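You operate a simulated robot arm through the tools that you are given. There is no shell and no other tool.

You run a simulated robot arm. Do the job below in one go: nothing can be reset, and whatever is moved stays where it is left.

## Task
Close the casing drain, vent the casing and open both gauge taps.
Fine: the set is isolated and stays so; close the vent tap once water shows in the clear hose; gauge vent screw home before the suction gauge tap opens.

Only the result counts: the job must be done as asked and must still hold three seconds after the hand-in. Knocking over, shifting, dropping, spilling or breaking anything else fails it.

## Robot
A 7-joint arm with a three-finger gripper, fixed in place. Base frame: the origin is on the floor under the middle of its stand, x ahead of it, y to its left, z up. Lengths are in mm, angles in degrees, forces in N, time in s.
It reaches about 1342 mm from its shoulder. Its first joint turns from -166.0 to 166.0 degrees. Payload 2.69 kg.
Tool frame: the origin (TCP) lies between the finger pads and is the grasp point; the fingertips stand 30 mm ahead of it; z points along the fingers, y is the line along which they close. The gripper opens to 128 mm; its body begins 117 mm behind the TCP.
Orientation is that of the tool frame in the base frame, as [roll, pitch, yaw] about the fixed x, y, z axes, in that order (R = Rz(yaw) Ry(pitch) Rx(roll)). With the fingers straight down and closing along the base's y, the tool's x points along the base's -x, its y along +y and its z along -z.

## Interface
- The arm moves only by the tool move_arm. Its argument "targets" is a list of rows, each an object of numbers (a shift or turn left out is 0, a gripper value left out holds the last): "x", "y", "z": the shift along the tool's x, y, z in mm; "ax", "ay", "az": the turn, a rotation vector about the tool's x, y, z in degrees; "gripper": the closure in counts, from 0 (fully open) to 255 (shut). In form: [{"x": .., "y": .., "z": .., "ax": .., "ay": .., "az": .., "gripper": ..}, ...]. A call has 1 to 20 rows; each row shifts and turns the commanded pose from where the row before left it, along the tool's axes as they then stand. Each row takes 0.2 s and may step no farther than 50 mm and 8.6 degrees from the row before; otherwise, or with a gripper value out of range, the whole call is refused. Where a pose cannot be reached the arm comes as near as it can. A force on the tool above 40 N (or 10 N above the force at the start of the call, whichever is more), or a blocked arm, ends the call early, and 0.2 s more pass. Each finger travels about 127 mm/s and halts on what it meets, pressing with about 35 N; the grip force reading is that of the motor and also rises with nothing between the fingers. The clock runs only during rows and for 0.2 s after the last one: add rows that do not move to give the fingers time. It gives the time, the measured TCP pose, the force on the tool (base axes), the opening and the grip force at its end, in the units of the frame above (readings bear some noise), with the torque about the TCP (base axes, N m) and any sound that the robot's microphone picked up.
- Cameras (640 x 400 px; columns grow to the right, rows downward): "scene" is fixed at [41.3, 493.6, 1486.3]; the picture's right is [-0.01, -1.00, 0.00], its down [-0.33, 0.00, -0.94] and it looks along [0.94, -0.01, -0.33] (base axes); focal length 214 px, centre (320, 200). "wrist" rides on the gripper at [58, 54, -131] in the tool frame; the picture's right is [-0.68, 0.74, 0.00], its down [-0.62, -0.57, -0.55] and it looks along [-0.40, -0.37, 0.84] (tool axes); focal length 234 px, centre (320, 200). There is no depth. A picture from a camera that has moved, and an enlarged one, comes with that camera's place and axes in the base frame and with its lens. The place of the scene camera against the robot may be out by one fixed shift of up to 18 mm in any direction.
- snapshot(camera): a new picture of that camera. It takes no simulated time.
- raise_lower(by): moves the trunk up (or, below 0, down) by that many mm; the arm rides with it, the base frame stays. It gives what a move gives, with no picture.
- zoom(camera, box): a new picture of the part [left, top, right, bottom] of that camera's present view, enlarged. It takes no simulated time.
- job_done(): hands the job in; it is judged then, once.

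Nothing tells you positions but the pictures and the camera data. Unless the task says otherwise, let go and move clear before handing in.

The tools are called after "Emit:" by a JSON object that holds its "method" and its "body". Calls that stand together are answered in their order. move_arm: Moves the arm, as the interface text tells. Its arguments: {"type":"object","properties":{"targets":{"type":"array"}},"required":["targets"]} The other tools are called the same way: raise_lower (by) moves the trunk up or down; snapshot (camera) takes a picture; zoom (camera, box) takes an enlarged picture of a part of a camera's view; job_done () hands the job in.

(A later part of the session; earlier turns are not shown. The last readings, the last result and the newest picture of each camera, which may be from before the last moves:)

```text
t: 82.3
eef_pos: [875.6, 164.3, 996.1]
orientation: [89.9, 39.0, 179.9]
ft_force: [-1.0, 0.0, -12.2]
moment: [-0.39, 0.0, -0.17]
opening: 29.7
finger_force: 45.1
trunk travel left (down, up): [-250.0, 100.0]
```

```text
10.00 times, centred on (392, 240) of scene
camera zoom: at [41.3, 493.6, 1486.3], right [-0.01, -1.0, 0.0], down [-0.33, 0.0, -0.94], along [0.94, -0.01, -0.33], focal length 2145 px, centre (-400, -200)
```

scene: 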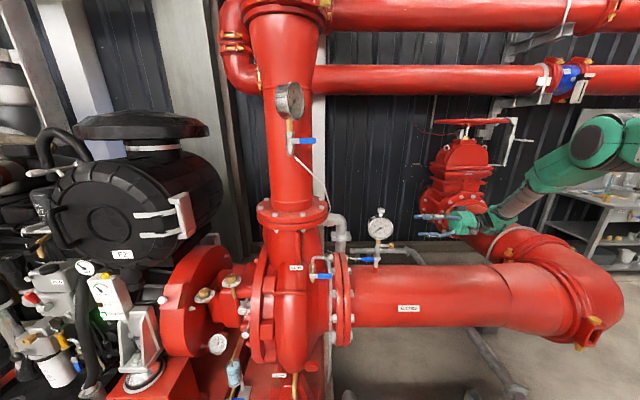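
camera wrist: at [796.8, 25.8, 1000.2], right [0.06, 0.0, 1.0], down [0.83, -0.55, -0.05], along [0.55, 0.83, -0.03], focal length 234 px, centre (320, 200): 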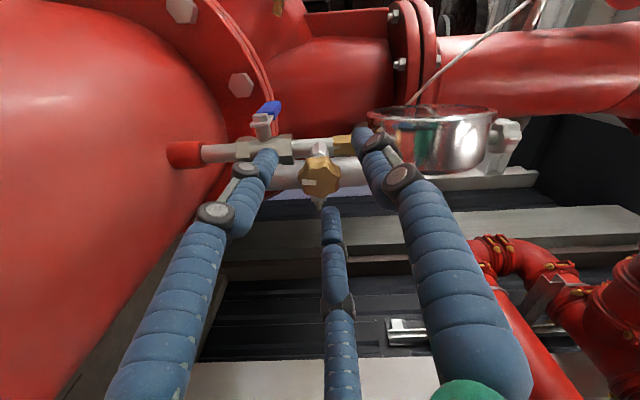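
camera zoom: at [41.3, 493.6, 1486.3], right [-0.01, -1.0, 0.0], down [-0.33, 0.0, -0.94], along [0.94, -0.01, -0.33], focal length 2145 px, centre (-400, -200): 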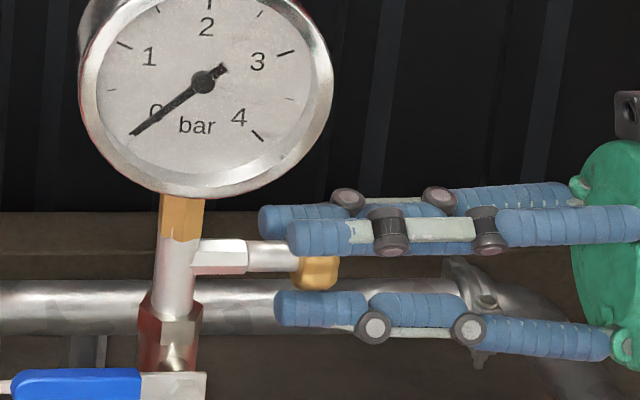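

Well centred. Now I'll turn it clockwise (as seen facing the knob) a little and see whether it screws inward.

Emit:
{"method": "move_arm", "body": {"targets": [{"az": 6}, {"az": 7}, {"az": 7}, {}]}}

Emit:
{"method": "zoom", "body": {"camera": "wrist", "box": [280, 130, 360, 210]}}

Emit:
{"method": "zoom", "body": {"camera": "scene", "box": [360, 220, 424, 260]}}

```text
t: 83.3
eef_pos: [875.3, 164.3, 993.6]
orientation: [90.0, 18.8, 179.9]
ft_force: [-6.1, -10.9, -20.2]
moment: [-0.43, -0.02, 0.39]
opening: 29.3
finger_force: 44.9
trunk travel left (down, up): [-250.0, 100.0]
```

```text
5.00 times, centred on (320, 170) of wrist
camera zoom: at [803.5, 31.7, 1027.0], right [0.4, 0.0, 0.92], down [0.76, -0.55, -0.34], along [0.5, 0.84, -0.22], focal length 1171 px, centre (320, 350)
```

zoom: 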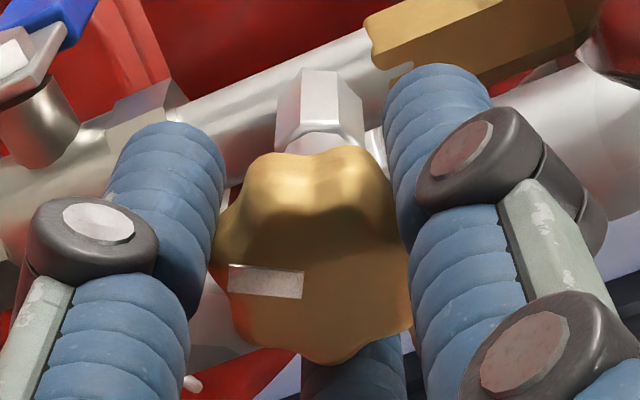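

```text
10.00 times, centred on (392, 240) of scene
camera zoom: at [41.3, 493.6, 1486.3], right [-0.01, -1.0, 0.0], down [-0.33, 0.0, -0.94], along [0.94, -0.01, -0.33], focal length 2145 px, centre (-400, -200)
```

zoom: 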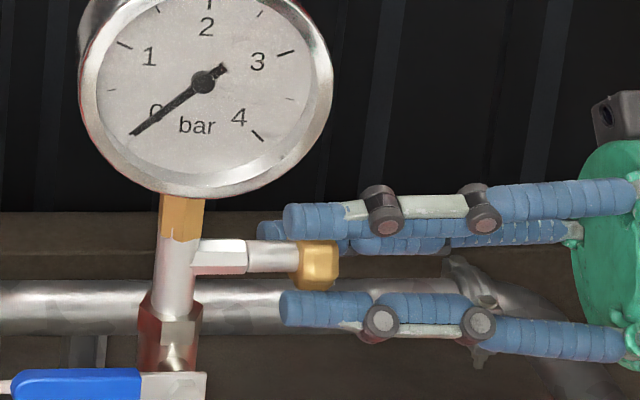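

Emit:
{"method": "move_arm", "body": {"targets": [{"x": 0.6, "y": -1.9}, {"az": 7}, {"az": 7}, {"az": 7}, {"az": 7}, {"az": 7}, {}]}}

Emit:
{"method": "zoom", "body": {"camera": "wrist", "box": [280, 130, 360, 210]}}

Emit:
{"method": "zoom", "body": {"camera": "scene", "box": [360, 220, 424, 260]}}

```text
t: 84.9
eef_pos: [875.9, 163.9, 994.2]
orientation: [89.9, -15.9, 179.9]
ft_force: [-11.0, -13.5, -2.9]
moment: [-0.11, -0.01, 0.62]
opening: 29.5
finger_force: 45.2
trunk travel left (down, up): [-250.0, 100.0]
```

```text
5.00 times, centred on (320, 170) of wrist
camera zoom: at [834.8, 31.6, 1062.6], right [0.85, 0.0, 0.52], down [0.44, -0.55, -0.71], along [0.29, 0.84, -0.47], focal length 1171 px, centre (320, 350)
```

zoom: 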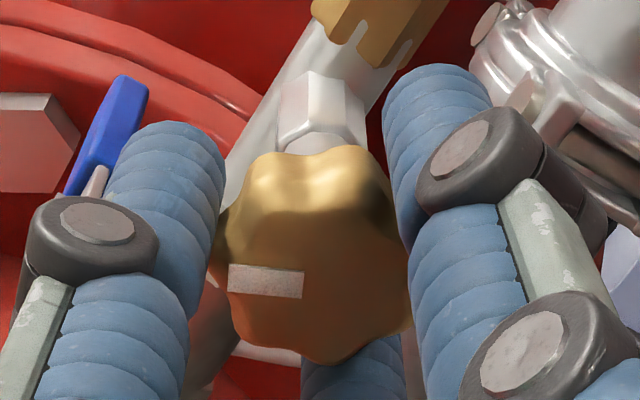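

```text
10.00 times, centred on (392, 240) of scene
camera zoom: at [41.3, 493.6, 1486.3], right [-0.01, -1.0, 0.0], down [-0.33, 0.0, -0.94], along [0.94, -0.01, -0.33], focal length 2145 px, centre (-400, -200)
```

zoom: 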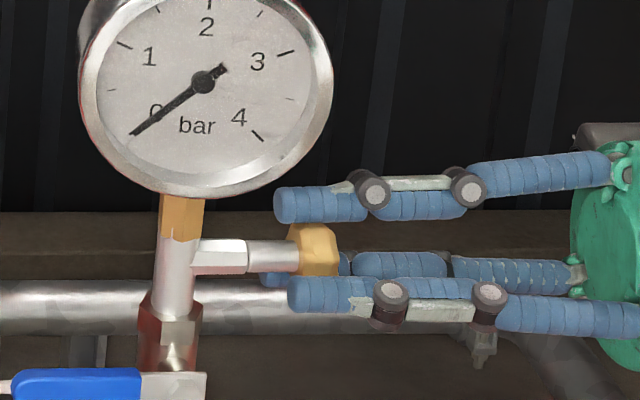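

It keeps turning with low torque and the head seems to be moving in slightly. I'll continue clockwise.

Emit:
{"method": "move_arm", "body": {"targets": [{"az": 7}, {"az": 7}, {"az": 7}, {"az": 7}, {"az": 7}, {"az": 7}, {}]}}

Emit:
{"method": "zoom", "body": {"camera": "wrist", "box": [280, 130, 360, 210]}}

Emit:
{"method": "zoom", "body": {"camera": "scene", "box": [360, 220, 424, 260]}}

```text
t: 86.5
eef_pos: [876.1, 163.6, 995.1]
orientation: [89.9, -58.1, -180.0]
ft_force: [-2.9, -5.1, 4.6]
moment: [-0.1, 0.0, -0.08]
opening: 29.3
finger_force: 45.4
trunk travel left (down, up): [-250.0, 100.0]
```

```text
5.00 times, centred on (320, 170) of wrist
camera zoom: at [890.6, 31.5, 1073.1], right [0.98, 0.0, -0.18], down [-0.15, -0.55, -0.82], along [-0.1, 0.84, -0.54], focal length 1171 px, centre (320, 350)
```

zoom: 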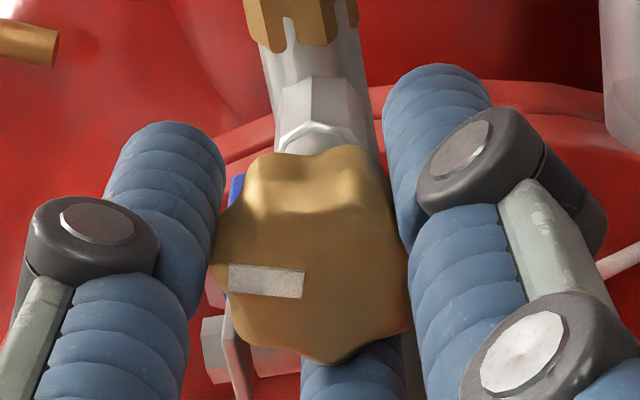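

```text
10.00 times, centred on (392, 240) of scene
camera zoom: at [41.3, 493.6, 1486.3], right [-0.01, -1.0, 0.0], down [-0.33, 0.0, -0.94], along [0.94, -0.01, -0.33], focal length 2145 px, centre (-400, -200)
```

zoom: 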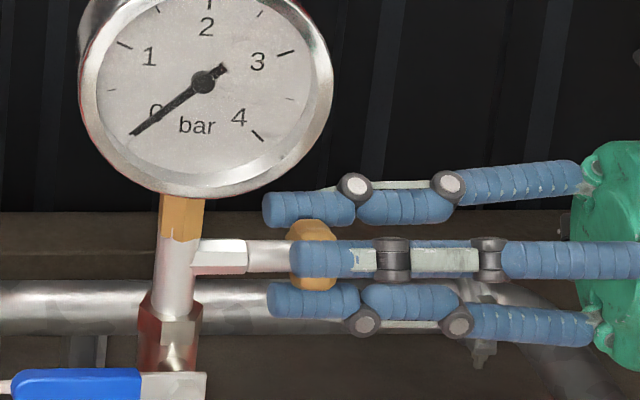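

Emit:
{"method": "move_arm", "body": {"targets": [{"az": 7}, {"az": 7}, {"az": 7}, {"az": 7}, {"az": 7}, {"az": 7}, {"az": 7}, {"az": 7}, {}]}}

Emit:
{"method": "zoom", "body": {"camera": "wrist", "box": [280, 130, 360, 210]}}

Emit:
{"method": "zoom", "body": {"camera": "scene", "box": [360, 220, 424, 260]}}

```text
t: 88.5
eef_pos: [876.2, 164.9, 995.3]
orientation: [-89.9, -65.9, -0.1]
ft_force: [9.0, 3.5, 10.2]
moment: [0.22, -0.03, -0.26]
opening: 29.3
finger_force: 45.3
trunk travel left (down, up): [-250.0, 100.0]
```

```text
5.00 times, centred on (320, 170) of wrist
camera zoom: at [948.9, 31.5, 1026.8], right [0.4, 0.0, -0.92], down [-0.77, -0.55, -0.33], along [-0.5, 0.84, -0.22], focal length 1171 px, centre (320, 350)
```

zoom: 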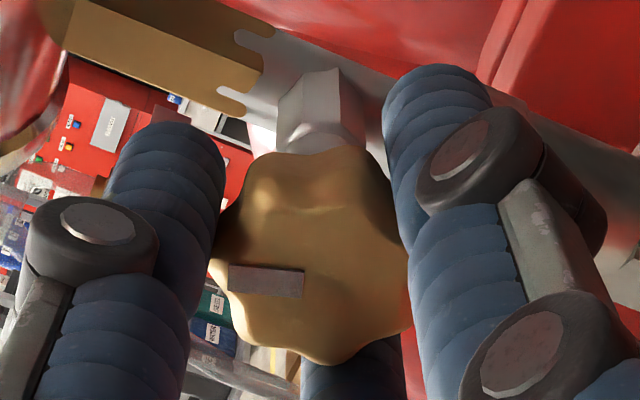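

```text
10.00 times, centred on (392, 240) of scene
camera zoom: at [41.3, 493.6, 1486.3], right [-0.01, -1.0, 0.0], down [-0.33, 0.0, -0.94], along [0.94, -0.01, -0.33], focal length 2145 px, centre (-400, -200)
```

zoom: 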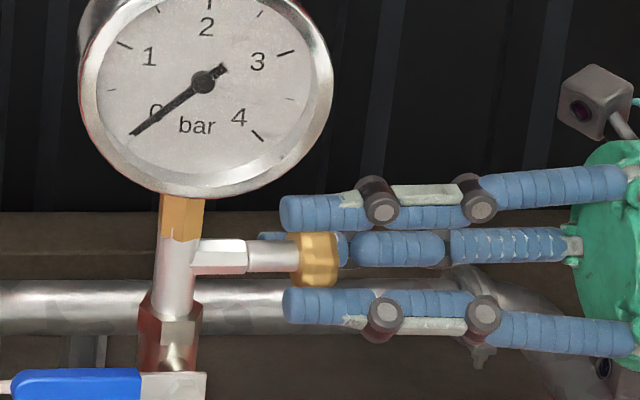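

No stop yet. I'll keep turning clockwise.

Emit:
{"method": "move_arm", "body": {"targets": [{"az": 7}, {"az": 7}, {"az": 7}, {"az": 7}, {"az": 7}, {"az": 7}, {}]}}

Emit:
{"method": "zoom", "body": {"camera": "wrist", "box": [280, 130, 360, 210]}}

Emit:
{"method": "zoom", "body": {"camera": "scene", "box": [360, 220, 424, 260]}}

```text
t: 90.1
eef_pos: [875.6, 163.9, 994.8]
orientation: [-89.9, -24.0, -0.1]
ft_force: [19.1, 0.6, 17.8]
moment: [0.34, -0.18, -0.39]
opening: 29.5
finger_force: 44.4
trunk travel left (down, up): [-250.0, 100.0]
```

```text
5.00 times, centred on (320, 170) of wrist
camera zoom: at [951.3, 31.4, 969.9], right [-0.32, 0.0, -0.95], down [-0.79, -0.55, 0.27], along [-0.52, 0.84, 0.17], focal length 1171 px, centre (320, 350)
```

zoom: 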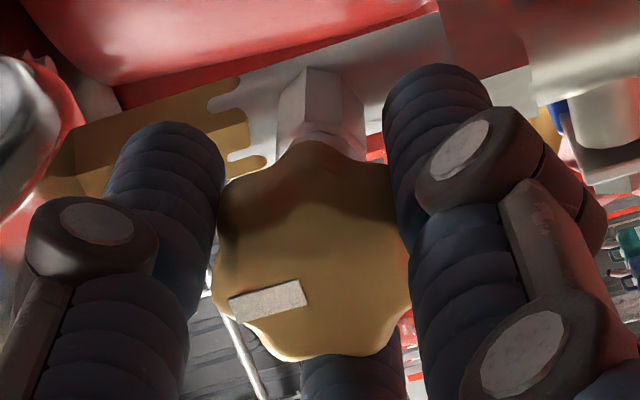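

```text
10.00 times, centred on (392, 240) of scene
camera zoom: at [41.3, 493.6, 1486.3], right [-0.01, -1.0, 0.0], down [-0.33, 0.0, -0.94], along [0.94, -0.01, -0.33], focal length 2145 px, centre (-400, -200)
```

zoom: 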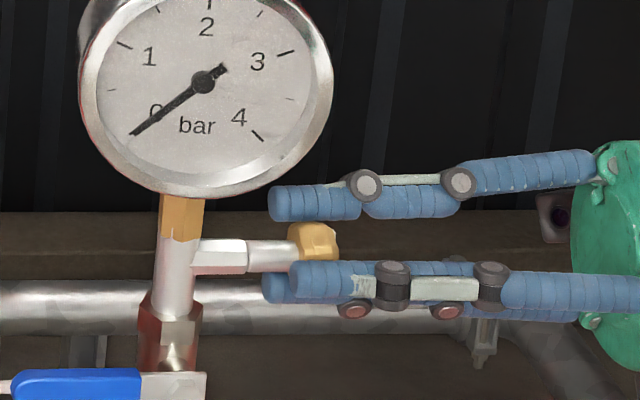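

The index mark has now slipped relative to the fingers: the screw reached its stop after about 180° (index now pointing straight up), and torque rose. I'll release gently and check.

Emit:
{"method": "move_arm", "body": {"targets": [{"gripper": 190}, {"gripper": 150}, {"gripper": 120}, {}]}}

Emit:
{"method": "zoom", "body": {"camera": "wrist", "box": [280, 130, 360, 210]}}

Emit:
{"method": "zoom", "body": {"camera": "scene", "box": [360, 220, 424, 260]}}

```text
t: 91.1
eef_pos: [875.5, 165.4, 992.6]
orientation: [-90.0, -24.0, -0.1]
ft_force: [0.7, 0.1, 0.4]
moment: [0.02, 0.01, 0.02]
opening: 67.9
finger_force: 0.1
trunk travel left (down, up): [-250.0, 100.0]
```

```text
5.00 times, centred on (320, 170) of wrist
camera zoom: at [950.6, 31.7, 968.8], right [-0.32, 0.0, -0.95], down [-0.79, -0.55, 0.27], along [-0.52, 0.84, 0.17], focal length 1171 px, centre (320, 350)
```

zoom: 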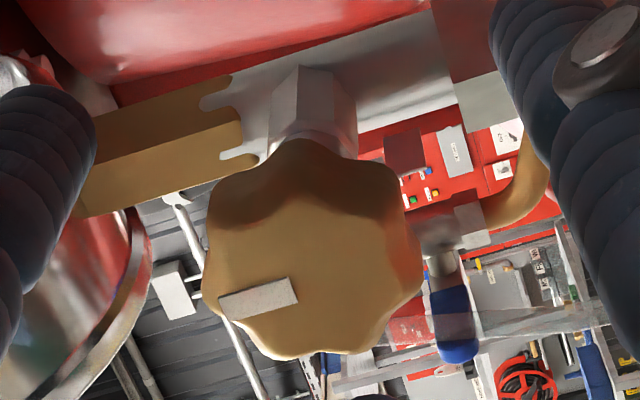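

```text
10.00 times, centred on (392, 240) of scene
camera zoom: at [41.3, 493.6, 1486.3], right [-0.01, -1.0, 0.0], down [-0.33, 0.0, -0.94], along [0.94, -0.01, -0.33], focal length 2145 px, centre (-400, -200)
```

zoom: 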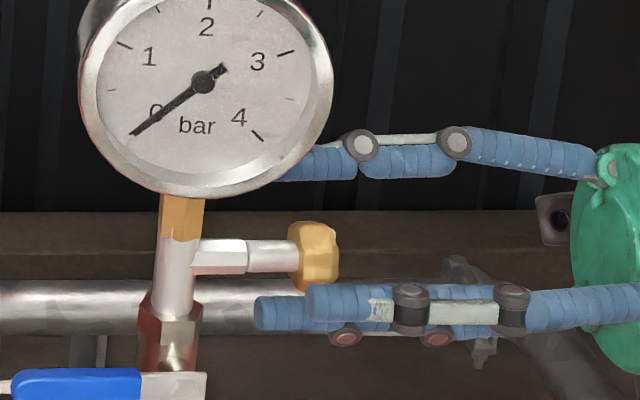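

The needle is undisturbed and the screw's head has moved in. To be sure it is truly at the stop, I'll regrip in the same phase (25° back) and try turning further.

Emit:
{"method": "move_arm", "body": {"targets": [{"x": 2.6, "y": -1.0}, {"az": -8.3}, {"az": -8.3}, {"az": -8.3}, {"gripper": 180}, {"gripper": 180}, {"gripper": 255}, {"gripper": 255}, {"gripper": 255}]}}

Emit:
{"method": "zoom", "body": {"camera": "wrist", "box": [280, 130, 360, 210]}}

```text
t: 93.1
eef_pos: [875.3, 164.4, 995.2]
orientation: [-90.1, -48.8, -0.3]
ft_force: [-20.2, -0.1, -5.4]
moment: [0.16, 0.04, 0.75]
opening: 29.4
finger_force: 45.3
trunk travel left (down, up): [-250.0, 100.0]
```

```text
5.00 times, centred on (320, 170) of wrist
camera zoom: at [955.4, 32.2, 1004.1], right [0.11, 0.0, -0.99], down [-0.83, -0.55, -0.09], along [-0.54, 0.84, -0.06], focal length 1171 px, centre (320, 350)
```

zoom: 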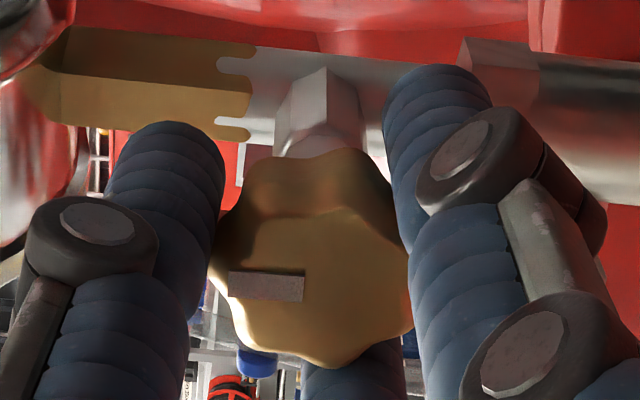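

Emit:
{"method": "move_arm", "body": {"targets": [{"x": -1.3, "y": -1.5}, {"az": 5}, {"az": 5}, {"az": 5}, {}]}}

Emit:
{"method": "zoom", "body": {"camera": "wrist", "box": [280, 130, 360, 210]}}

```text
t: 94.3
eef_pos: [876.8, 164.3, 993.7]
orientation: [-90.0, -33.8, -0.1]
ft_force: [-3.1, 4.1, -14.8]
moment: [-0.34, -0.39, -0.24]
opening: 29.3
finger_force: 45.3
trunk travel left (down, up): [-250.0, 100.0]
```

```text
5.00 times, centred on (320, 170) of wrist
camera zoom: at [954.6, 31.8, 983.1], right [-0.15, 0.0, -0.99], down [-0.83, -0.55, 0.13], along [-0.54, 0.84, 0.08], focal length 1171 px, centre (320, 350)
```

zoom: 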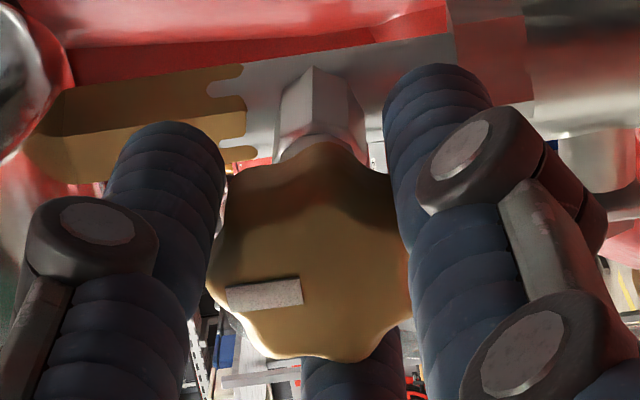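

The screw won't turn further (torque 0.39 N·m with the fingers slipping) and the index points straight up, so the vent screw is home. I'll release and check the index.

Emit:
{"method": "move_arm", "body": {"targets": [{"gripper": 200}, {"gripper": 160}, {"gripper": 120}, {}]}}

Emit:
{"method": "zoom", "body": {"camera": "wrist", "box": [280, 130, 360, 210]}}

```text
t: 95.3
eef_pos: [876.1, 165.1, 995.1]
orientation: [-90.0, -33.9, -0.1]
ft_force: [0.2, -0.2, 0.0]
moment: [0.0, 0.02, 0.0]
opening: 67.9
finger_force: 0.1
trunk travel left (down, up): [-250.0, 100.0]
```

```text
5.00 times, centred on (320, 170) of wrist
camera zoom: at [954.5, 31.4, 984.6], right [-0.15, 0.0, -0.99], down [-0.83, -0.55, 0.12], along [-0.54, 0.84, 0.08], focal length 1171 px, centre (320, 350)
```

zoom: 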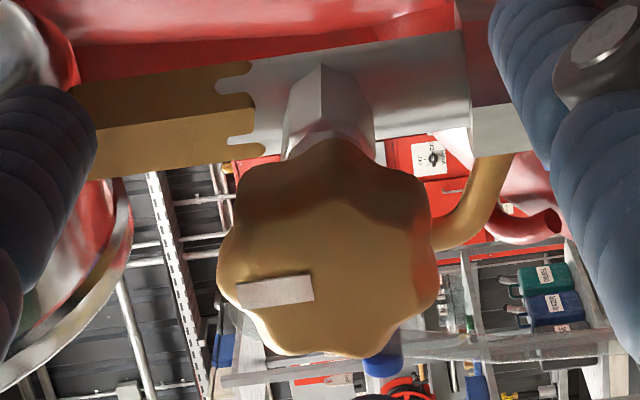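

Vent screw is home with its index straight up. I'll withdraw along −y and unwind the wrist back to its earlier orientation.

Emit:
{"method": "move_arm", "body": {"targets": [{"z": -40}, {"z": -40}, {"az": -8.5}, {"az": -8.5}, {"az": -8.5}, {"az": -8.5}, {"az": -8.5}, {"az": -8.5}, {"az": -8.5}, {"az": -8.5}, {"az": -8.5}, {"az": -8.5}, {"az": -8.5}, {"az": -8.5}, {"az": -8.5}, {"az": -8.5}, {"az": -8.5}, {"az": -8.5}, {"az": -8.5}, {"az": -8.5}]}}

Emit:
{"method": "move_arm", "body": {"targets": [{"az": -8}, {"az": -8}, {"az": -8}, {"az": -8}, {"gripper": 255}, {}]}}

Emit:
{"method": "snapshot", "body": {"camera": "wrist"}}

Emit:
{"method": "zoom", "body": {"camera": "scene", "box": [340, 200, 436, 280]}}

```text
t: 99.5
eef_pos: [875.8, 84.6, 995.8]
orientation: [90.0, 7.0, 179.9]
ft_force: [-0.5, 0.4, 0.1]
moment: [0.02, -0.02, 0.02]
opening: 67.7
finger_force: 0.2
trunk travel left (down, up): [-250.0, 100.0]
```

```text
t: 100.9
eef_pos: [875.2, 84.3, 996.6]
orientation: [90.1, 39.0, 179.8]
ft_force: [-0.1, 0.4, 0.4]
moment: [-0.01, 0.01, 0.0]
opening: 2.1
finger_force: 31.1
trunk travel left (down, up): [-250.0, 100.0]
```

```text
taken
camera wrist: at [796.9, -47.6, 1001.3], right [0.06, 0.0, 1.0], down [0.83, -0.55, -0.05], along [0.55, 0.83, -0.03], focal length 234 px, centre (320, 200)
```

wrist: 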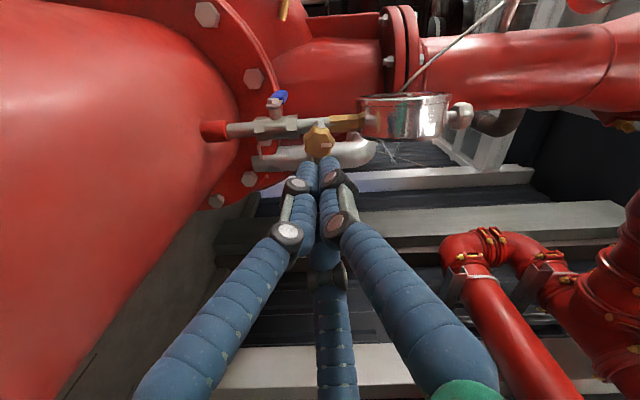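

```text
5.00 times, centred on (388, 240) of scene
camera zoom: at [41.3, 493.6, 1486.3], right [-0.01, -1.0, 0.0], down [-0.33, 0.0, -0.94], along [0.94, -0.01, -0.33], focal length 1072 px, centre (-20, 0)
```

zoom: 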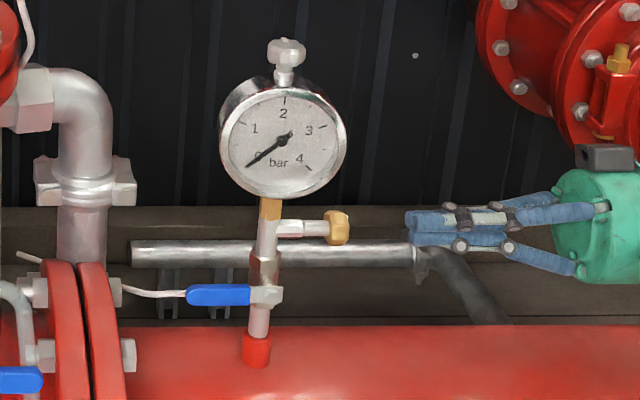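

The brass screw's index now faces up, and everything else is undisturbed. Next is the suction tap: I'll back away, rise and bring the closed fist to the forward-pointing pose.

Emit:
{"method": "move_arm", "body": {"targets": [{"x": 8.3, "y": 45.3}, {"x": 8.3, "y": 45.3}, {"x": 8.3, "y": 45.3}, {"x": 8.3, "y": 45.3}, {"x": 8.3, "y": 45.3}, {"ax": 5.83, "ay": 4.72}, {"ax": 5.83, "ay": 4.72}, {"ax": 5.83, "ay": 4.72}, {"ax": 5.83, "ay": 4.72}, {"ax": 5.83, "ay": 4.72}, {"ax": 5.83, "ay": 4.72}, {"ax": 5.83, "ay": 4.72}, {"ax": 5.83, "ay": 4.72}, {"ax": 5.83, "ay": 4.72}, {"ax": 5.83, "ay": 4.72}, {"ax": 5.83, "ay": 4.72}, {"ax": 5.83, "ay": 4.72}, {}]}}

Emit:
{"method": "snapshot", "body": {"camera": "scene"}}

```text
t: 104.7
eef_pos: [702.0, 85.0, 1146.8]
orientation: [-180.0, -0.1, -141.2]
ft_force: [0.8, 0.8, -0.3]
moment: [-0.06, 0.01, 0.01]
opening: 2.1
finger_force: 31.9
trunk travel left (down, up): [-250.0, 100.0]
```

```text
taken
```

scene: 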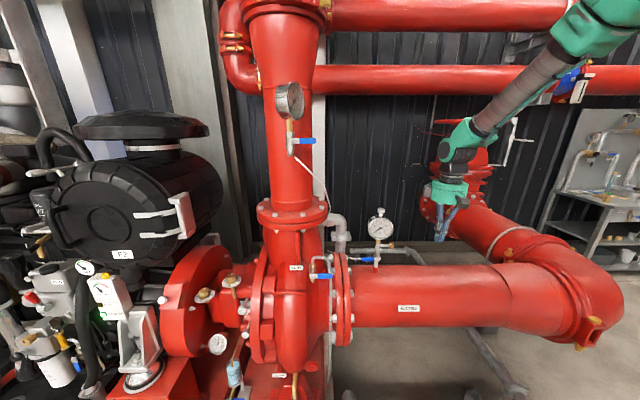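

Emit:
{"method": "move_arm", "body": {"targets": [{"ax": 4.71, "ay": -5.84}, {"ax": 4.71, "ay": -5.84}, {"ax": 4.71, "ay": -5.84}, {"ax": 4.71, "ay": -5.84}, {"ax": 4.71, "ay": -5.84}, {"ax": 4.71, "ay": -5.84}, {"ax": 4.71, "ay": -5.84}, {"ax": 4.71, "ay": -5.84}, {}]}}

Emit:
{"method": "snapshot", "body": {"camera": "wrist"}}

```text
t: 106.7
eef_pos: [701.4, 71.7, 1142.7]
orientation: [-140.8, 35.6, -129.2]
ft_force: [-0.8, 0.3, -0.4]
moment: [-0.02, 0.05, -0.02]
opening: 2.0
finger_force: 31.2
out of reach, approached as far as the arm can: row 7, 8
trunk travel left (down, up): [-250.0, 100.0]
```

```text
taken
camera wrist: at [549.2, 81.3, 1164.4], right [0.08, 1.0, 0.02], down [0.1, -0.02, 0.99], along [0.99, -0.07, -0.1], focal length 234 px, centre (320, 200)
```

wrist: 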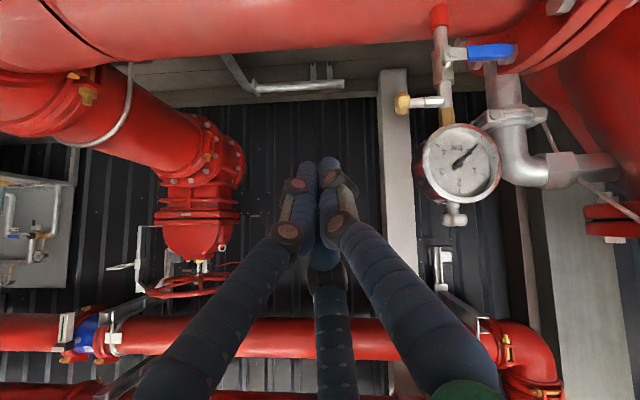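

Emit:
{"method": "zoom", "body": {"camera": "wrist", "box": [420, 20, 548, 100]}}

```text
5.00 times, centred on (484, 60) of wrist
camera zoom: at [549.2, 81.3, 1164.4], right [0.08, 1.0, 0.02], down [0.1, -0.02, 0.99], along [0.99, -0.07, -0.1], focal length 1171 px, centre (-500, 900)
```

zoom: 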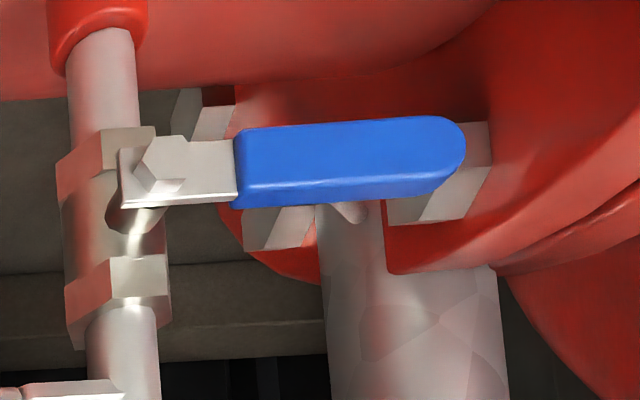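

The tilt stops at about 51°, which is enough. I'll move across to y≈285 in front of the suction tap and check the view.

Emit:
{"method": "move_arm", "body": {"targets": [{"x": -27, "y": 33.2, "z": -2.1}, {"x": -27, "y": 33.2, "z": -2.1}, {"x": -27, "y": 33.2, "z": -2.1}, {"x": -27, "y": 33.2, "z": -2.1}, {"x": -27, "y": 33.2, "z": -2.1}, {}]}}

Emit:
{"method": "snapshot", "body": {"camera": "wrist"}}

```text
t: 108.1
eef_pos: [700.3, 288.2, 1143.1]
orientation: [-140.9, 35.5, -129.3]
ft_force: [0.3, 0.8, 0.6]
moment: [-0.04, -0.01, -0.04]
opening: 2.2
finger_force: 31.4
trunk travel left (down, up): [-250.0, 100.0]
```

```text
taken
camera wrist: at [548.6, 296.7, 1164.6], right [0.08, 1.0, 0.02], down [0.1, -0.02, 0.99], along [0.99, -0.07, -0.1], focal length 234 px, centre (320, 200)
```

wrist: 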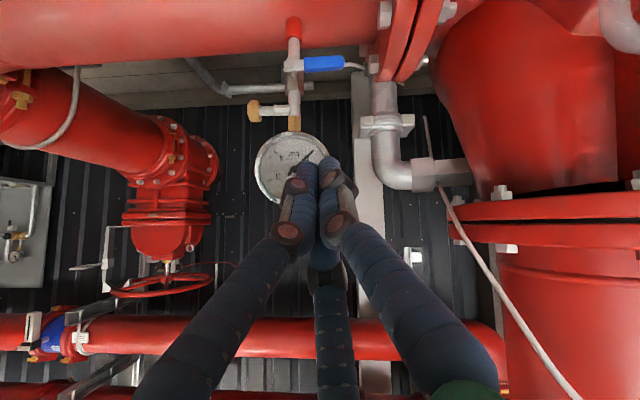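

Emit:
{"method": "move_arm", "body": {"targets": [{"x": 3.7, "y": 4.7, "z": 36.9}, {"x": 3.7, "y": 4.7, "z": 36.9}, {"x": 3.7, "y": 4.7, "z": 36.9}, {"x": 3.7, "y": 4.7, "z": 36.9}, {}]}}

Emit:
{"method": "snapshot", "body": {"camera": "wrist"}}

Emit:
{"method": "zoom", "body": {"camera": "scene", "box": [320, 200, 416, 280]}}

```text
t: 109.3
eef_pos: [801.2, 284.2, 1031.4]
orientation: [-141.0, 35.5, -129.3]
ft_force: [0.5, -0.4, -0.8]
moment: [-0.03, 0.03, -0.02]
opening: 2.3
finger_force: 31.4
trunk travel left (down, up): [-250.0, 100.0]
```

```text
taken
camera wrist: at [650.7, 294.6, 1053.0], right [0.08, 1.0, 0.02], down [0.1, -0.02, 0.99], along [0.99, -0.07, -0.1], focal length 234 px, centre (320, 200)
```

wrist: 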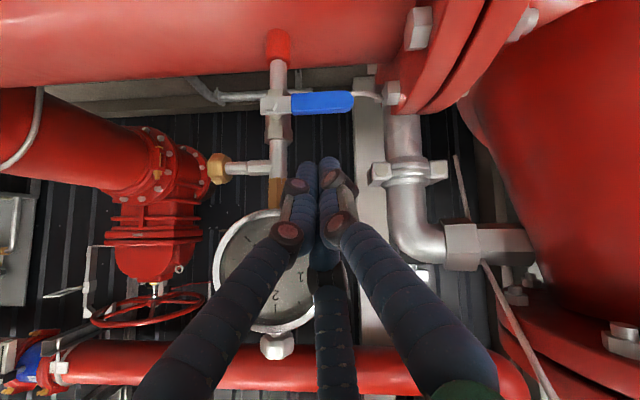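

```text
5.00 times, centred on (368, 240) of scene
camera zoom: at [41.3, 493.6, 1486.3], right [-0.01, -1.0, 0.0], down [-0.33, 0.0, -0.94], along [0.94, -0.01, -0.33], focal length 1072 px, centre (80, 0)
```

zoom: 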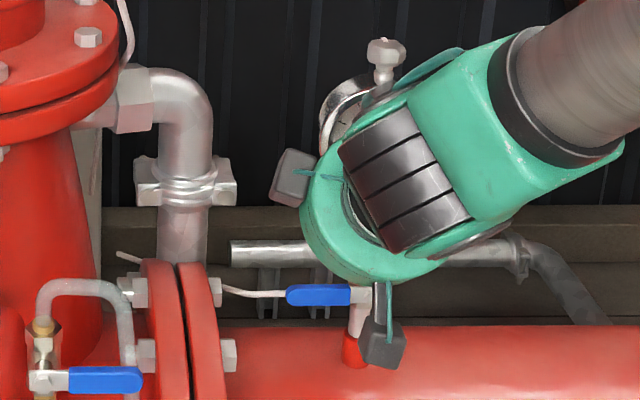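

Emit:
{"method": "move_arm", "body": {"targets": [{"x": 3.1, "y": 6.4, "z": 35.6}, {"x": 3.49, "y": 3.08, "z": 3.78}, {"x": 3.49, "y": 3.08, "z": 3.78}, {"x": 3.49, "y": 3.08, "z": 3.78}]}}

Emit:
{"method": "zoom", "body": {"camera": "wrist", "box": [220, 90, 380, 190]}}

```text
t: 110.3
eef_pos: [822.6, 286.3, 986.8]
orientation: [-140.9, 35.7, -129.3]
ft_force: [-1.1, -0.3, 0.0]
moment: [0.03, 0.03, -0.01]
opening: 2.0
finger_force: 31.5
trunk travel left (down, up): [-250.0, 100.0]
```

```text
4.00 times, centred on (300, 140) of wrist
camera zoom: at [672.0, 295.7, 1008.2], right [0.08, 1.0, 0.02], down [0.1, -0.02, 0.99], along [0.99, -0.07, -0.1], focal length 937 px, centre (400, 440)
```

zoom: 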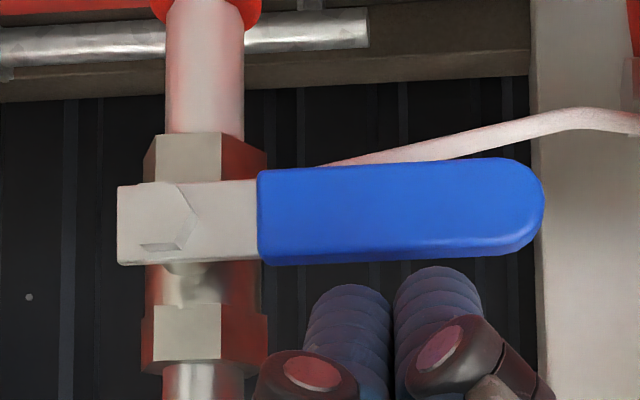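

The fist is just above the lever. I'll press down gently to see if it opens downward.

Emit:
{"method": "move_arm", "body": {"targets": [{"x": 2.9, "y": 2.57, "z": 3.15}, {"x": 2.9, "y": 2.57, "z": 3.15}, {"x": 2.9, "y": 2.57, "z": 3.15}, {"x": 2.9, "y": 2.57, "z": 3.15}]}}

Emit:
{"method": "zoom", "body": {"camera": "wrist", "box": [220, 90, 380, 190]}}

```text
t: 111.3
eef_pos: [823.2, 285.8, 965.8]
orientation: [-141.0, 35.7, -129.3]
ft_force: [-4.4, 1.0, 3.1]
moment: [-0.01, 0.01, 0.11]
opening: 2.2
finger_force: 31.1
trunk travel left (down, up): [-250.0, 100.0]
```

```text
4.00 times, centred on (300, 140) of wrist
camera zoom: at [672.4, 295.2, 988.0], right [0.08, 1.0, 0.02], down [0.1, -0.02, 0.99], along [0.99, -0.07, -0.1], focal length 937 px, centre (400, 440)
```

zoom: 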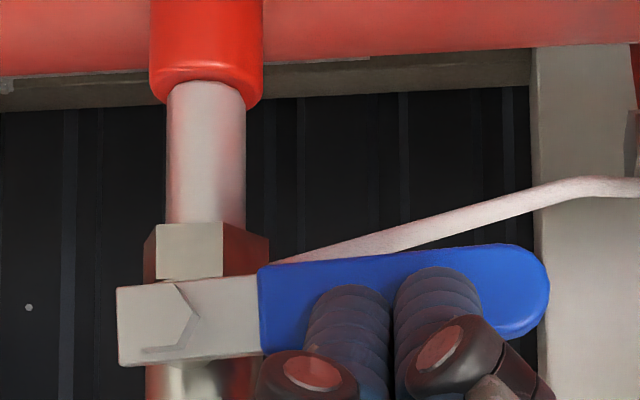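

Emit:
{"method": "move_arm", "body": {"targets": [{"x": 2.9, "y": 2.57, "z": 3.15}, {"x": 2.9, "y": 2.57, "z": 3.15}]}}

Emit:
{"method": "zoom", "body": {"camera": "wrist", "box": [220, 90, 380, 190]}}

```text
t: 111.9
eef_pos: [821.7, 285.3, 956.3]
orientation: [-140.9, 35.6, -129.3]
ft_force: [-12.0, 3.0, 4.8]
moment: [-0.21, 0.08, -0.04]
opening: 2.0
finger_force: 31.5
trunk travel left (down, up): [-250.0, 100.0]
```

```text
4.00 times, centred on (300, 140) of wrist
camera zoom: at [671.8, 295.3, 977.5], right [0.08, 1.0, 0.02], down [0.1, -0.02, 0.99], along [0.99, -0.07, -0.1], focal length 937 px, centre (400, 440)
```

zoom: 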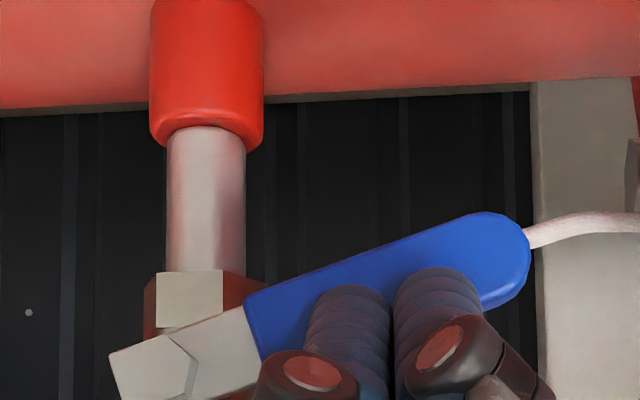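

The lever is swinging downward, so that is its opening direction. I'll continue along the arc.

Emit:
{"method": "move_arm", "body": {"targets": [{"x": 4.3, "y": 2.5, "z": 3.1}, {"x": 4.3, "y": 2.5, "z": 3.1}, {"x": 4.3, "y": 2.5, "z": 3.1}, {"x": 5.93, "y": -1.15, "z": 3.39}]}}

Emit:
{"method": "zoom", "body": {"camera": "wrist", "box": [220, 90, 380, 190]}}

```text
t: 112.9
eef_pos: [821.3, 276.8, 933.7]
orientation: [-140.9, 35.6, -129.4]
ft_force: [0.3, 0.6, -0.1]
moment: [-0.04, -0.05, 0.03]
opening: 2.3
finger_force: 31.4
trunk travel left (down, up): [-250.0, 100.0]
```

```text
4.00 times, centred on (300, 140) of wrist
camera zoom: at [670.6, 286.9, 955.4], right [0.08, 1.0, 0.02], down [0.1, -0.02, 0.99], along [0.99, -0.07, -0.1], focal length 937 px, centre (400, 440)
```

zoom: 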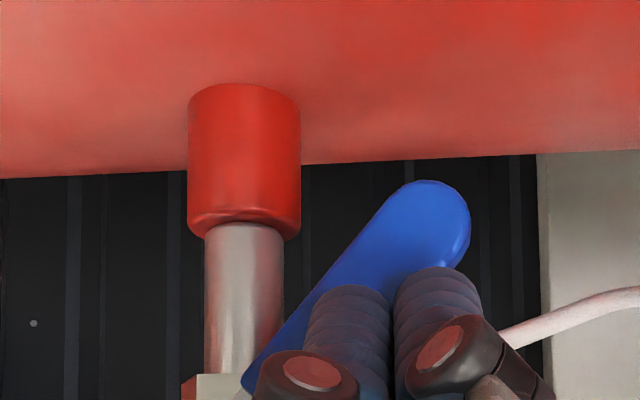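

Emit:
{"method": "move_arm", "body": {"targets": [{"x": 5.08, "y": -0.84, "z": 2.97}, {"x": 5.08, "y": -0.84, "z": 2.97}, {"x": 5.08, "y": -0.84, "z": 2.97}, {"x": 5.08, "y": -0.84, "z": 2.97}]}}

Emit:
{"method": "zoom", "body": {"camera": "wrist", "box": [220, 90, 380, 190]}}

```text
t: 113.9
eef_pos: [820.8, 261.4, 915.0]
orientation: [-141.0, 35.5, -129.3]
ft_force: [-0.4, 0.0, -0.1]
moment: [0.02, -0.01, 0.0]
opening: 2.3
finger_force: 31.5
trunk travel left (down, up): [-250.0, 100.0]
```

```text
4.00 times, centred on (300, 140) of wrist
camera zoom: at [669.9, 270.9, 937.2], right [0.08, 1.0, 0.02], down [0.1, -0.02, 0.99], along [0.99, -0.07, -0.1], focal length 937 px, centre (400, 440)
```

zoom: 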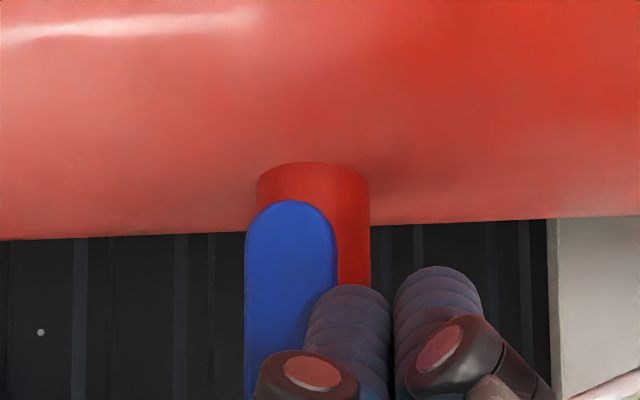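

The lever is now vertical (pointing down). I'll nudge it in −y to confirm it's at its stop.

Emit:
{"method": "move_arm", "body": {"targets": [{"x": 2.52, "y": -3.1, "z": 0.2}, {"x": 2.52, "y": -3.1, "z": 0.2}]}}

Emit:
{"method": "zoom", "body": {"camera": "wrist", "box": [220, 90, 380, 190]}}

```text
t: 114.5
eef_pos: [821.2, 254.8, 916.6]
orientation: [-141.0, 35.6, -129.3]
ft_force: [0.7, 7.9, -2.5]
moment: [0.09, 0.06, 0.2]
opening: 2.0
finger_force: 31.6
trunk travel left (down, up): [-250.0, 100.0]
```

```text
4.00 times, centred on (300, 140) of wrist
camera zoom: at [670.1, 264.0, 937.6], right [0.08, 1.0, 0.02], down [0.1, -0.02, 0.99], along [0.99, -0.07, -0.1], focal length 937 px, centre (400, 440)
```

zoom: 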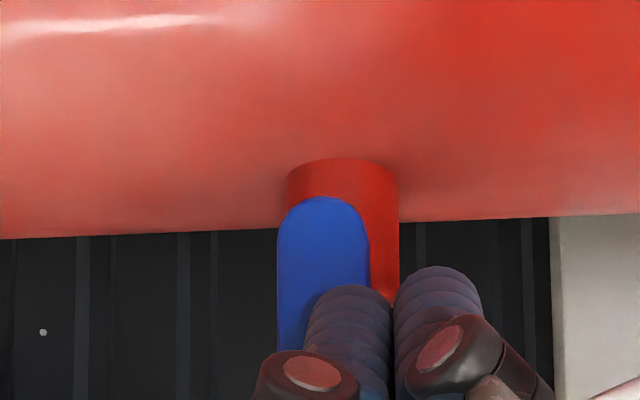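

At its stop (8 N reaction). I'll back off and check the suction tap and gauge.

Emit:
{"method": "move_arm", "body": {"targets": [{"x": -5.0, "y": 6.2, "z": -0.4}, {"z": -40}, {"z": -45}, {"z": -45}, {"x": -25, "y": 31, "z": -20}, {}]}}

Emit:
{"method": "snapshot", "body": {"camera": "wrist"}}

Emit:
{"method": "zoom", "body": {"camera": "scene", "box": [340, 200, 436, 280]}}

```text
t: 115.9
eef_pos: [707.0, 306.8, 1012.3]
orientation: [-140.9, 35.4, -129.3]
ft_force: [0.0, 0.1, 0.8]
moment: [-0.02, 0.05, -0.07]
opening: 2.0
finger_force: 31.3
trunk travel left (down, up): [-250.0, 100.0]
```

```text
taken
camera wrist: at [557.1, 317.0, 1032.5], right [0.08, 1.0, 0.02], down [0.1, -0.02, 0.99], along [0.99, -0.07, -0.1], focal length 234 px, centre (320, 200)
```

wrist: 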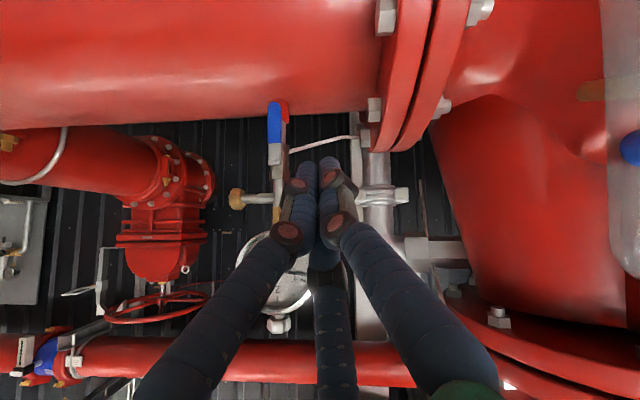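

```text
5.00 times, centred on (388, 240) of scene
camera zoom: at [41.3, 493.6, 1486.3], right [-0.01, -1.0, 0.0], down [-0.33, 0.0, -0.94], along [0.94, -0.01, -0.33], focal length 1072 px, centre (-20, 0)
```

zoom: 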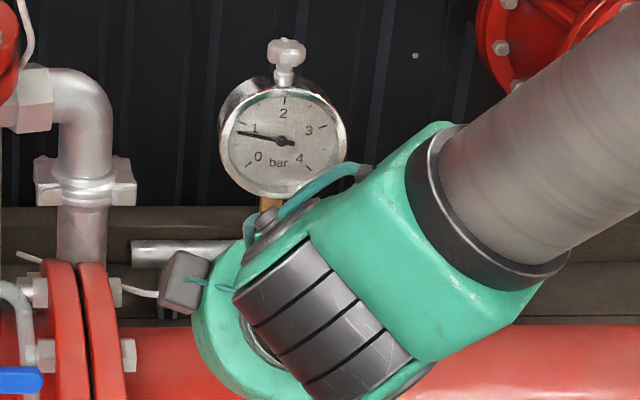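

The suction gauge now reads about 0.9 bar with no leak, so that tap is open. Next is the discharge gauge tap: I'll pull back and climb to look at it.

Emit:
{"method": "move_arm", "body": {"targets": [{"x": -13.9, "y": -13.8, "z": -38.8}, {"x": -13.9, "y": -13.8, "z": -38.8}, {"x": -13.9, "y": -13.8, "z": -38.8}, {"x": -13.9, "y": -13.8, "z": -38.8}, {"x": -13.9, "y": -13.8, "z": -38.8}, {"x": -13.9, "y": -13.8, "z": -38.8}, {"x": -39.3, "y": 11.4, "z": -20.6}, {"x": -39.3, "y": 11.4, "z": -20.6}, {"x": -39.3, "y": 11.4, "z": -20.6}, {"x": -39.3, "y": 11.4, "z": -20.6}, {}]}}

Emit:
{"method": "snapshot", "body": {"camera": "wrist"}}

Emit:
{"method": "snapshot", "body": {"camera": "scene"}}

```text
t: 118.3
eef_pos: [599.9, 448.2, 1368.7]
orientation: [-140.8, 35.6, -129.3]
ft_force: [0.2, -0.1, 1.0]
moment: [-0.05, 0.0, -0.03]
opening: 2.3
finger_force: 31.1
trunk travel left (down, up): [-250.0, 100.0]
```

```text
taken
camera wrist: at [449.7, 457.3, 1390.5], right [0.08, 1.0, 0.02], down [0.1, -0.02, 0.99], along [0.99, -0.07, -0.1], focal length 234 px, centre (320, 200)
```

wrist: 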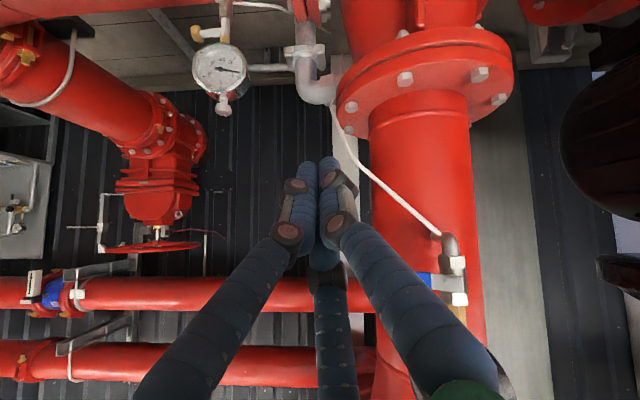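

```text
taken
```

scene: 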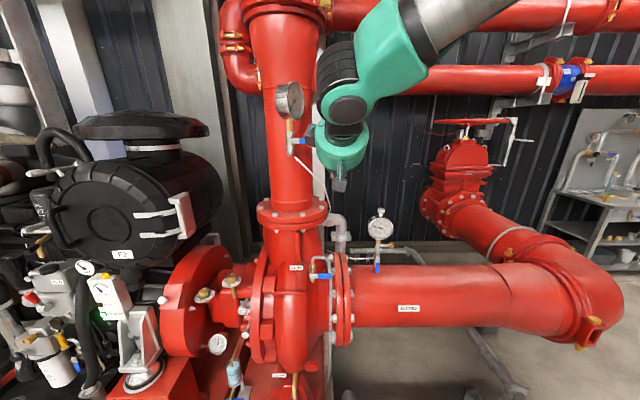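

Emit:
{"method": "move_arm", "body": {"targets": [{"x": -25.2, "y": -22.3, "z": -27.3}, {"x": -25.2, "y": -22.3, "z": -27.3}, {"x": -25.2, "y": -22.3, "z": -27.3}, {"x": -25.2, "y": -22.3, "z": -27.3}, {}]}}

Emit:
{"method": "snapshot", "body": {"camera": "wrist"}}

Emit:
{"method": "zoom", "body": {"camera": "wrist", "box": [380, 100, 540, 260]}}

```text
t: 119.5
eef_pos: [600.7, 445.2, 1541.1]
orientation: [-141.0, 35.7, -129.3]
ft_force: [-0.5, -0.2, 0.7]
moment: [-0.02, 0.02, 0.02]
opening: 2.3
finger_force: 31.7
trunk travel left (down, up): [-250.0, 100.0]
```

```text
taken
camera wrist: at [449.7, 454.5, 1562.6], right [0.08, 1.0, 0.02], down [0.1, -0.02, 0.99], along [0.99, -0.07, -0.1], focal length 234 px, centre (320, 200)
```

wrist: 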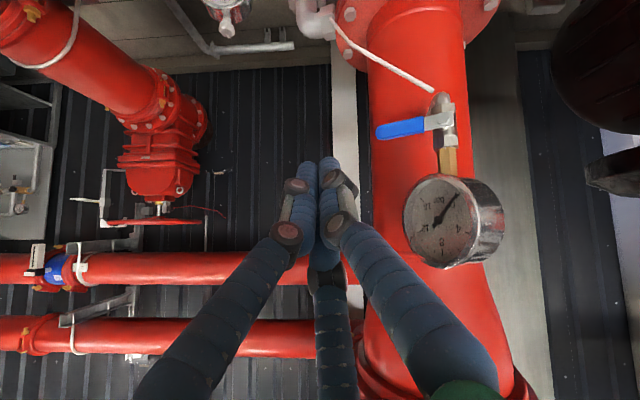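

```text
2.50 times, centred on (460, 180) of wrist
camera zoom: at [449.7, 454.5, 1562.6], right [0.08, 1.0, 0.02], down [0.1, -0.02, 0.99], along [0.99, -0.07, -0.1], focal length 585 px, centre (-30, 250)
```

zoom: 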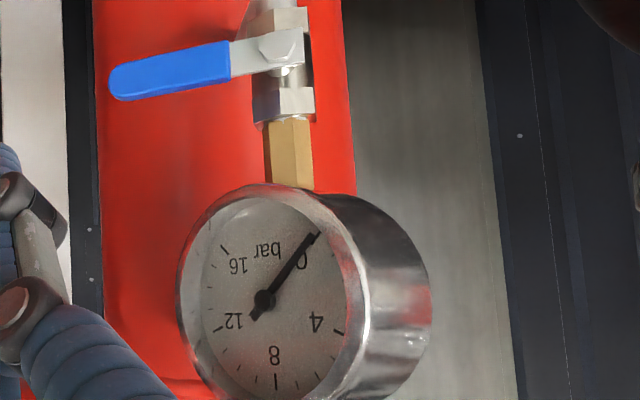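

The discharge gauge and its tap face towards the robot (turned about 35° from x); lever pointing away at −y with its tip near (738, 508, 1450). I'll rotate the tool 35° about vertical to face it squarely.

Emit:
{"method": "move_arm", "body": {"targets": [{"ax": -4.07, "ay": -3.6, "az": -4.41}, {"ax": -4.07, "ay": -3.6, "az": -4.41}, {"ax": -4.07, "ay": -3.6, "az": -4.41}, {"ax": -4.07, "ay": -3.6, "az": -4.41}, {"ax": -4.07, "ay": -3.6, "az": -4.41}, {}]}}

Emit:
{"method": "snapshot", "body": {"camera": "wrist"}}

Emit:
{"method": "zoom", "body": {"camera": "scene", "box": [262, 110, 342, 170]}}

```text
t: 120.9
eef_pos: [598.7, 445.8, 1541.5]
orientation: [-140.9, 35.8, -94.3]
ft_force: [0.4, -0.6, -0.4]
moment: [0.01, 0.0, -0.02]
opening: 2.2
finger_force: 31.6
trunk travel left (down, up): [-250.0, 100.0]
```

```text
taken
camera wrist: at [470.0, 366.9, 1561.9], right [-0.51, 0.86, 0.02], down [0.1, 0.04, 0.99], along [0.85, 0.51, -0.1], focal length 234 px, centre (320, 200)
```

wrist: 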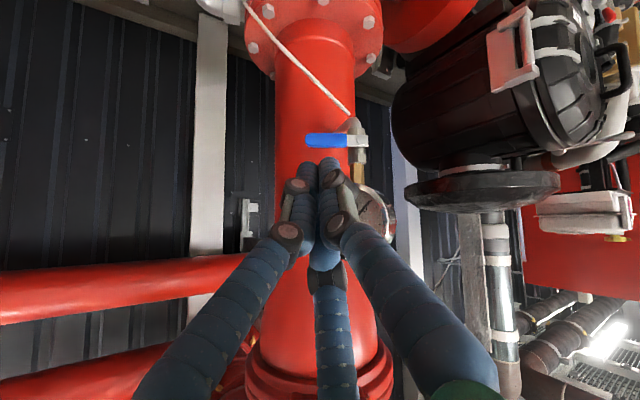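

```text
6.67 times, centred on (302, 140) of scene
camera zoom: at [41.3, 493.6, 1486.3], right [-0.01, -1.0, 0.0], down [-0.33, 0.0, -0.94], along [0.94, -0.01, -0.33], focal length 1430 px, centre (440, 600)
```

zoom: 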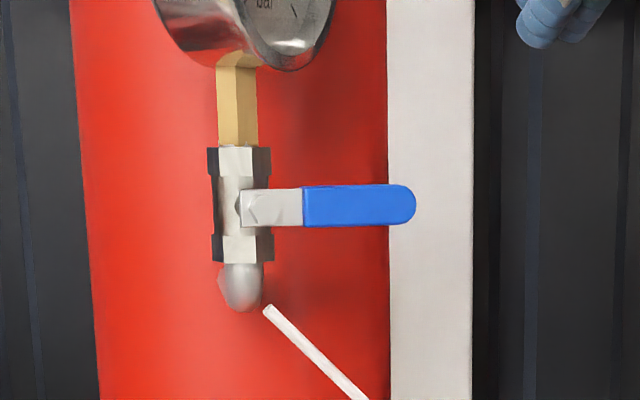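

Emit:
{"method": "zoom", "body": {"camera": "wrist", "box": [290, 100, 386, 160]}}

```text
6.67 times, centred on (338, 130) of wrist
camera zoom: at [470.0, 366.9, 1561.9], right [-0.51, 0.86, 0.02], down [0.1, 0.04, 0.99], along [0.85, 0.51, -0.1], focal length 1561 px, centre (200, 667)
```

zoom: 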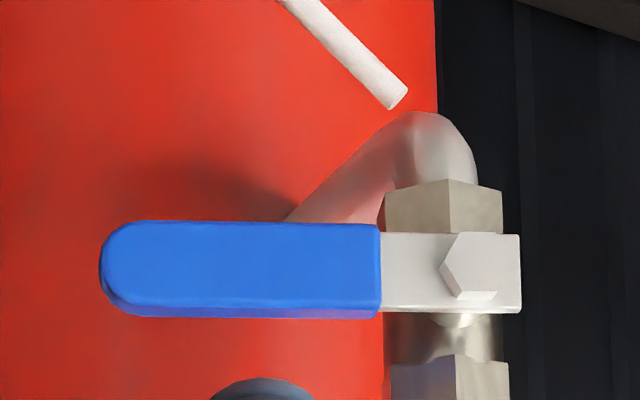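

The discharge tap nut is at about (696, 567, 1454) with the lever tip at (740, 507, 1452). I'll come in from the front, just below the lever, to push it up (counter-clockwise, like the vent).

Emit:
{"method": "move_arm", "body": {"targets": [{"x": -1.9, "y": 7.4, "z": 41.7}, {"x": -1.9, "y": 7.4, "z": 41.7}, {}]}}

Emit:
{"method": "snapshot", "body": {"camera": "wrist"}}

Emit:
{"method": "zoom", "body": {"camera": "wrist", "box": [270, 90, 430, 190]}}

```text
t: 121.7
eef_pos: [644.6, 490.1, 1481.3]
orientation: [-141.0, 35.6, -94.3]
ft_force: [0.4, -0.2, 0.8]
moment: [-0.01, 0.02, 0.01]
opening: 2.1
finger_force: 31.2
trunk travel left (down, up): [-250.0, 100.0]
```

```text
taken
camera wrist: at [514.8, 410.8, 1503.7], right [-0.51, 0.86, 0.02], down [0.1, 0.04, 0.99], along [0.86, 0.51, -0.1], focal length 234 px, centre (320, 200)
```

wrist: 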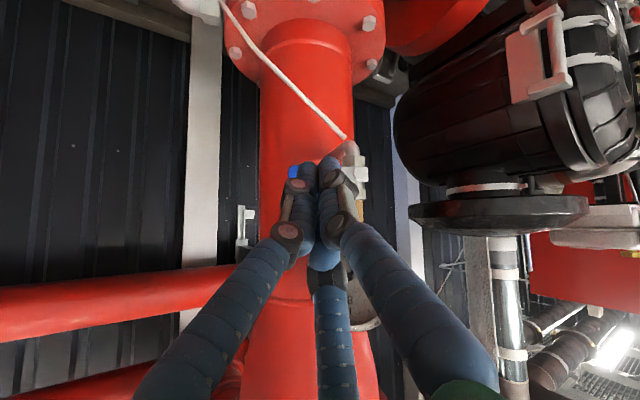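

```text
4.00 times, centred on (350, 140) of wrist
camera zoom: at [514.8, 410.8, 1503.7], right [-0.51, 0.86, 0.02], down [0.1, 0.04, 0.99], along [0.86, 0.51, -0.1], focal length 937 px, centre (200, 440)
```

zoom: 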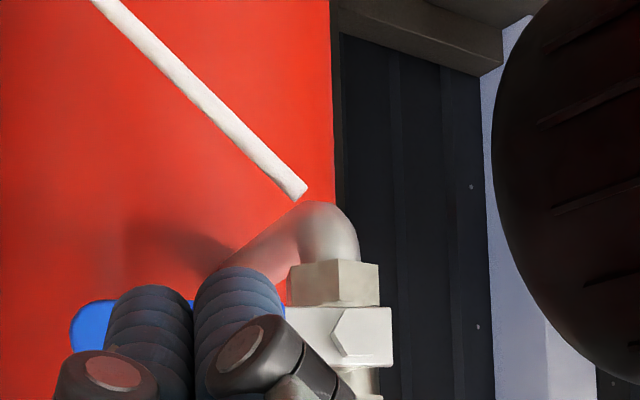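

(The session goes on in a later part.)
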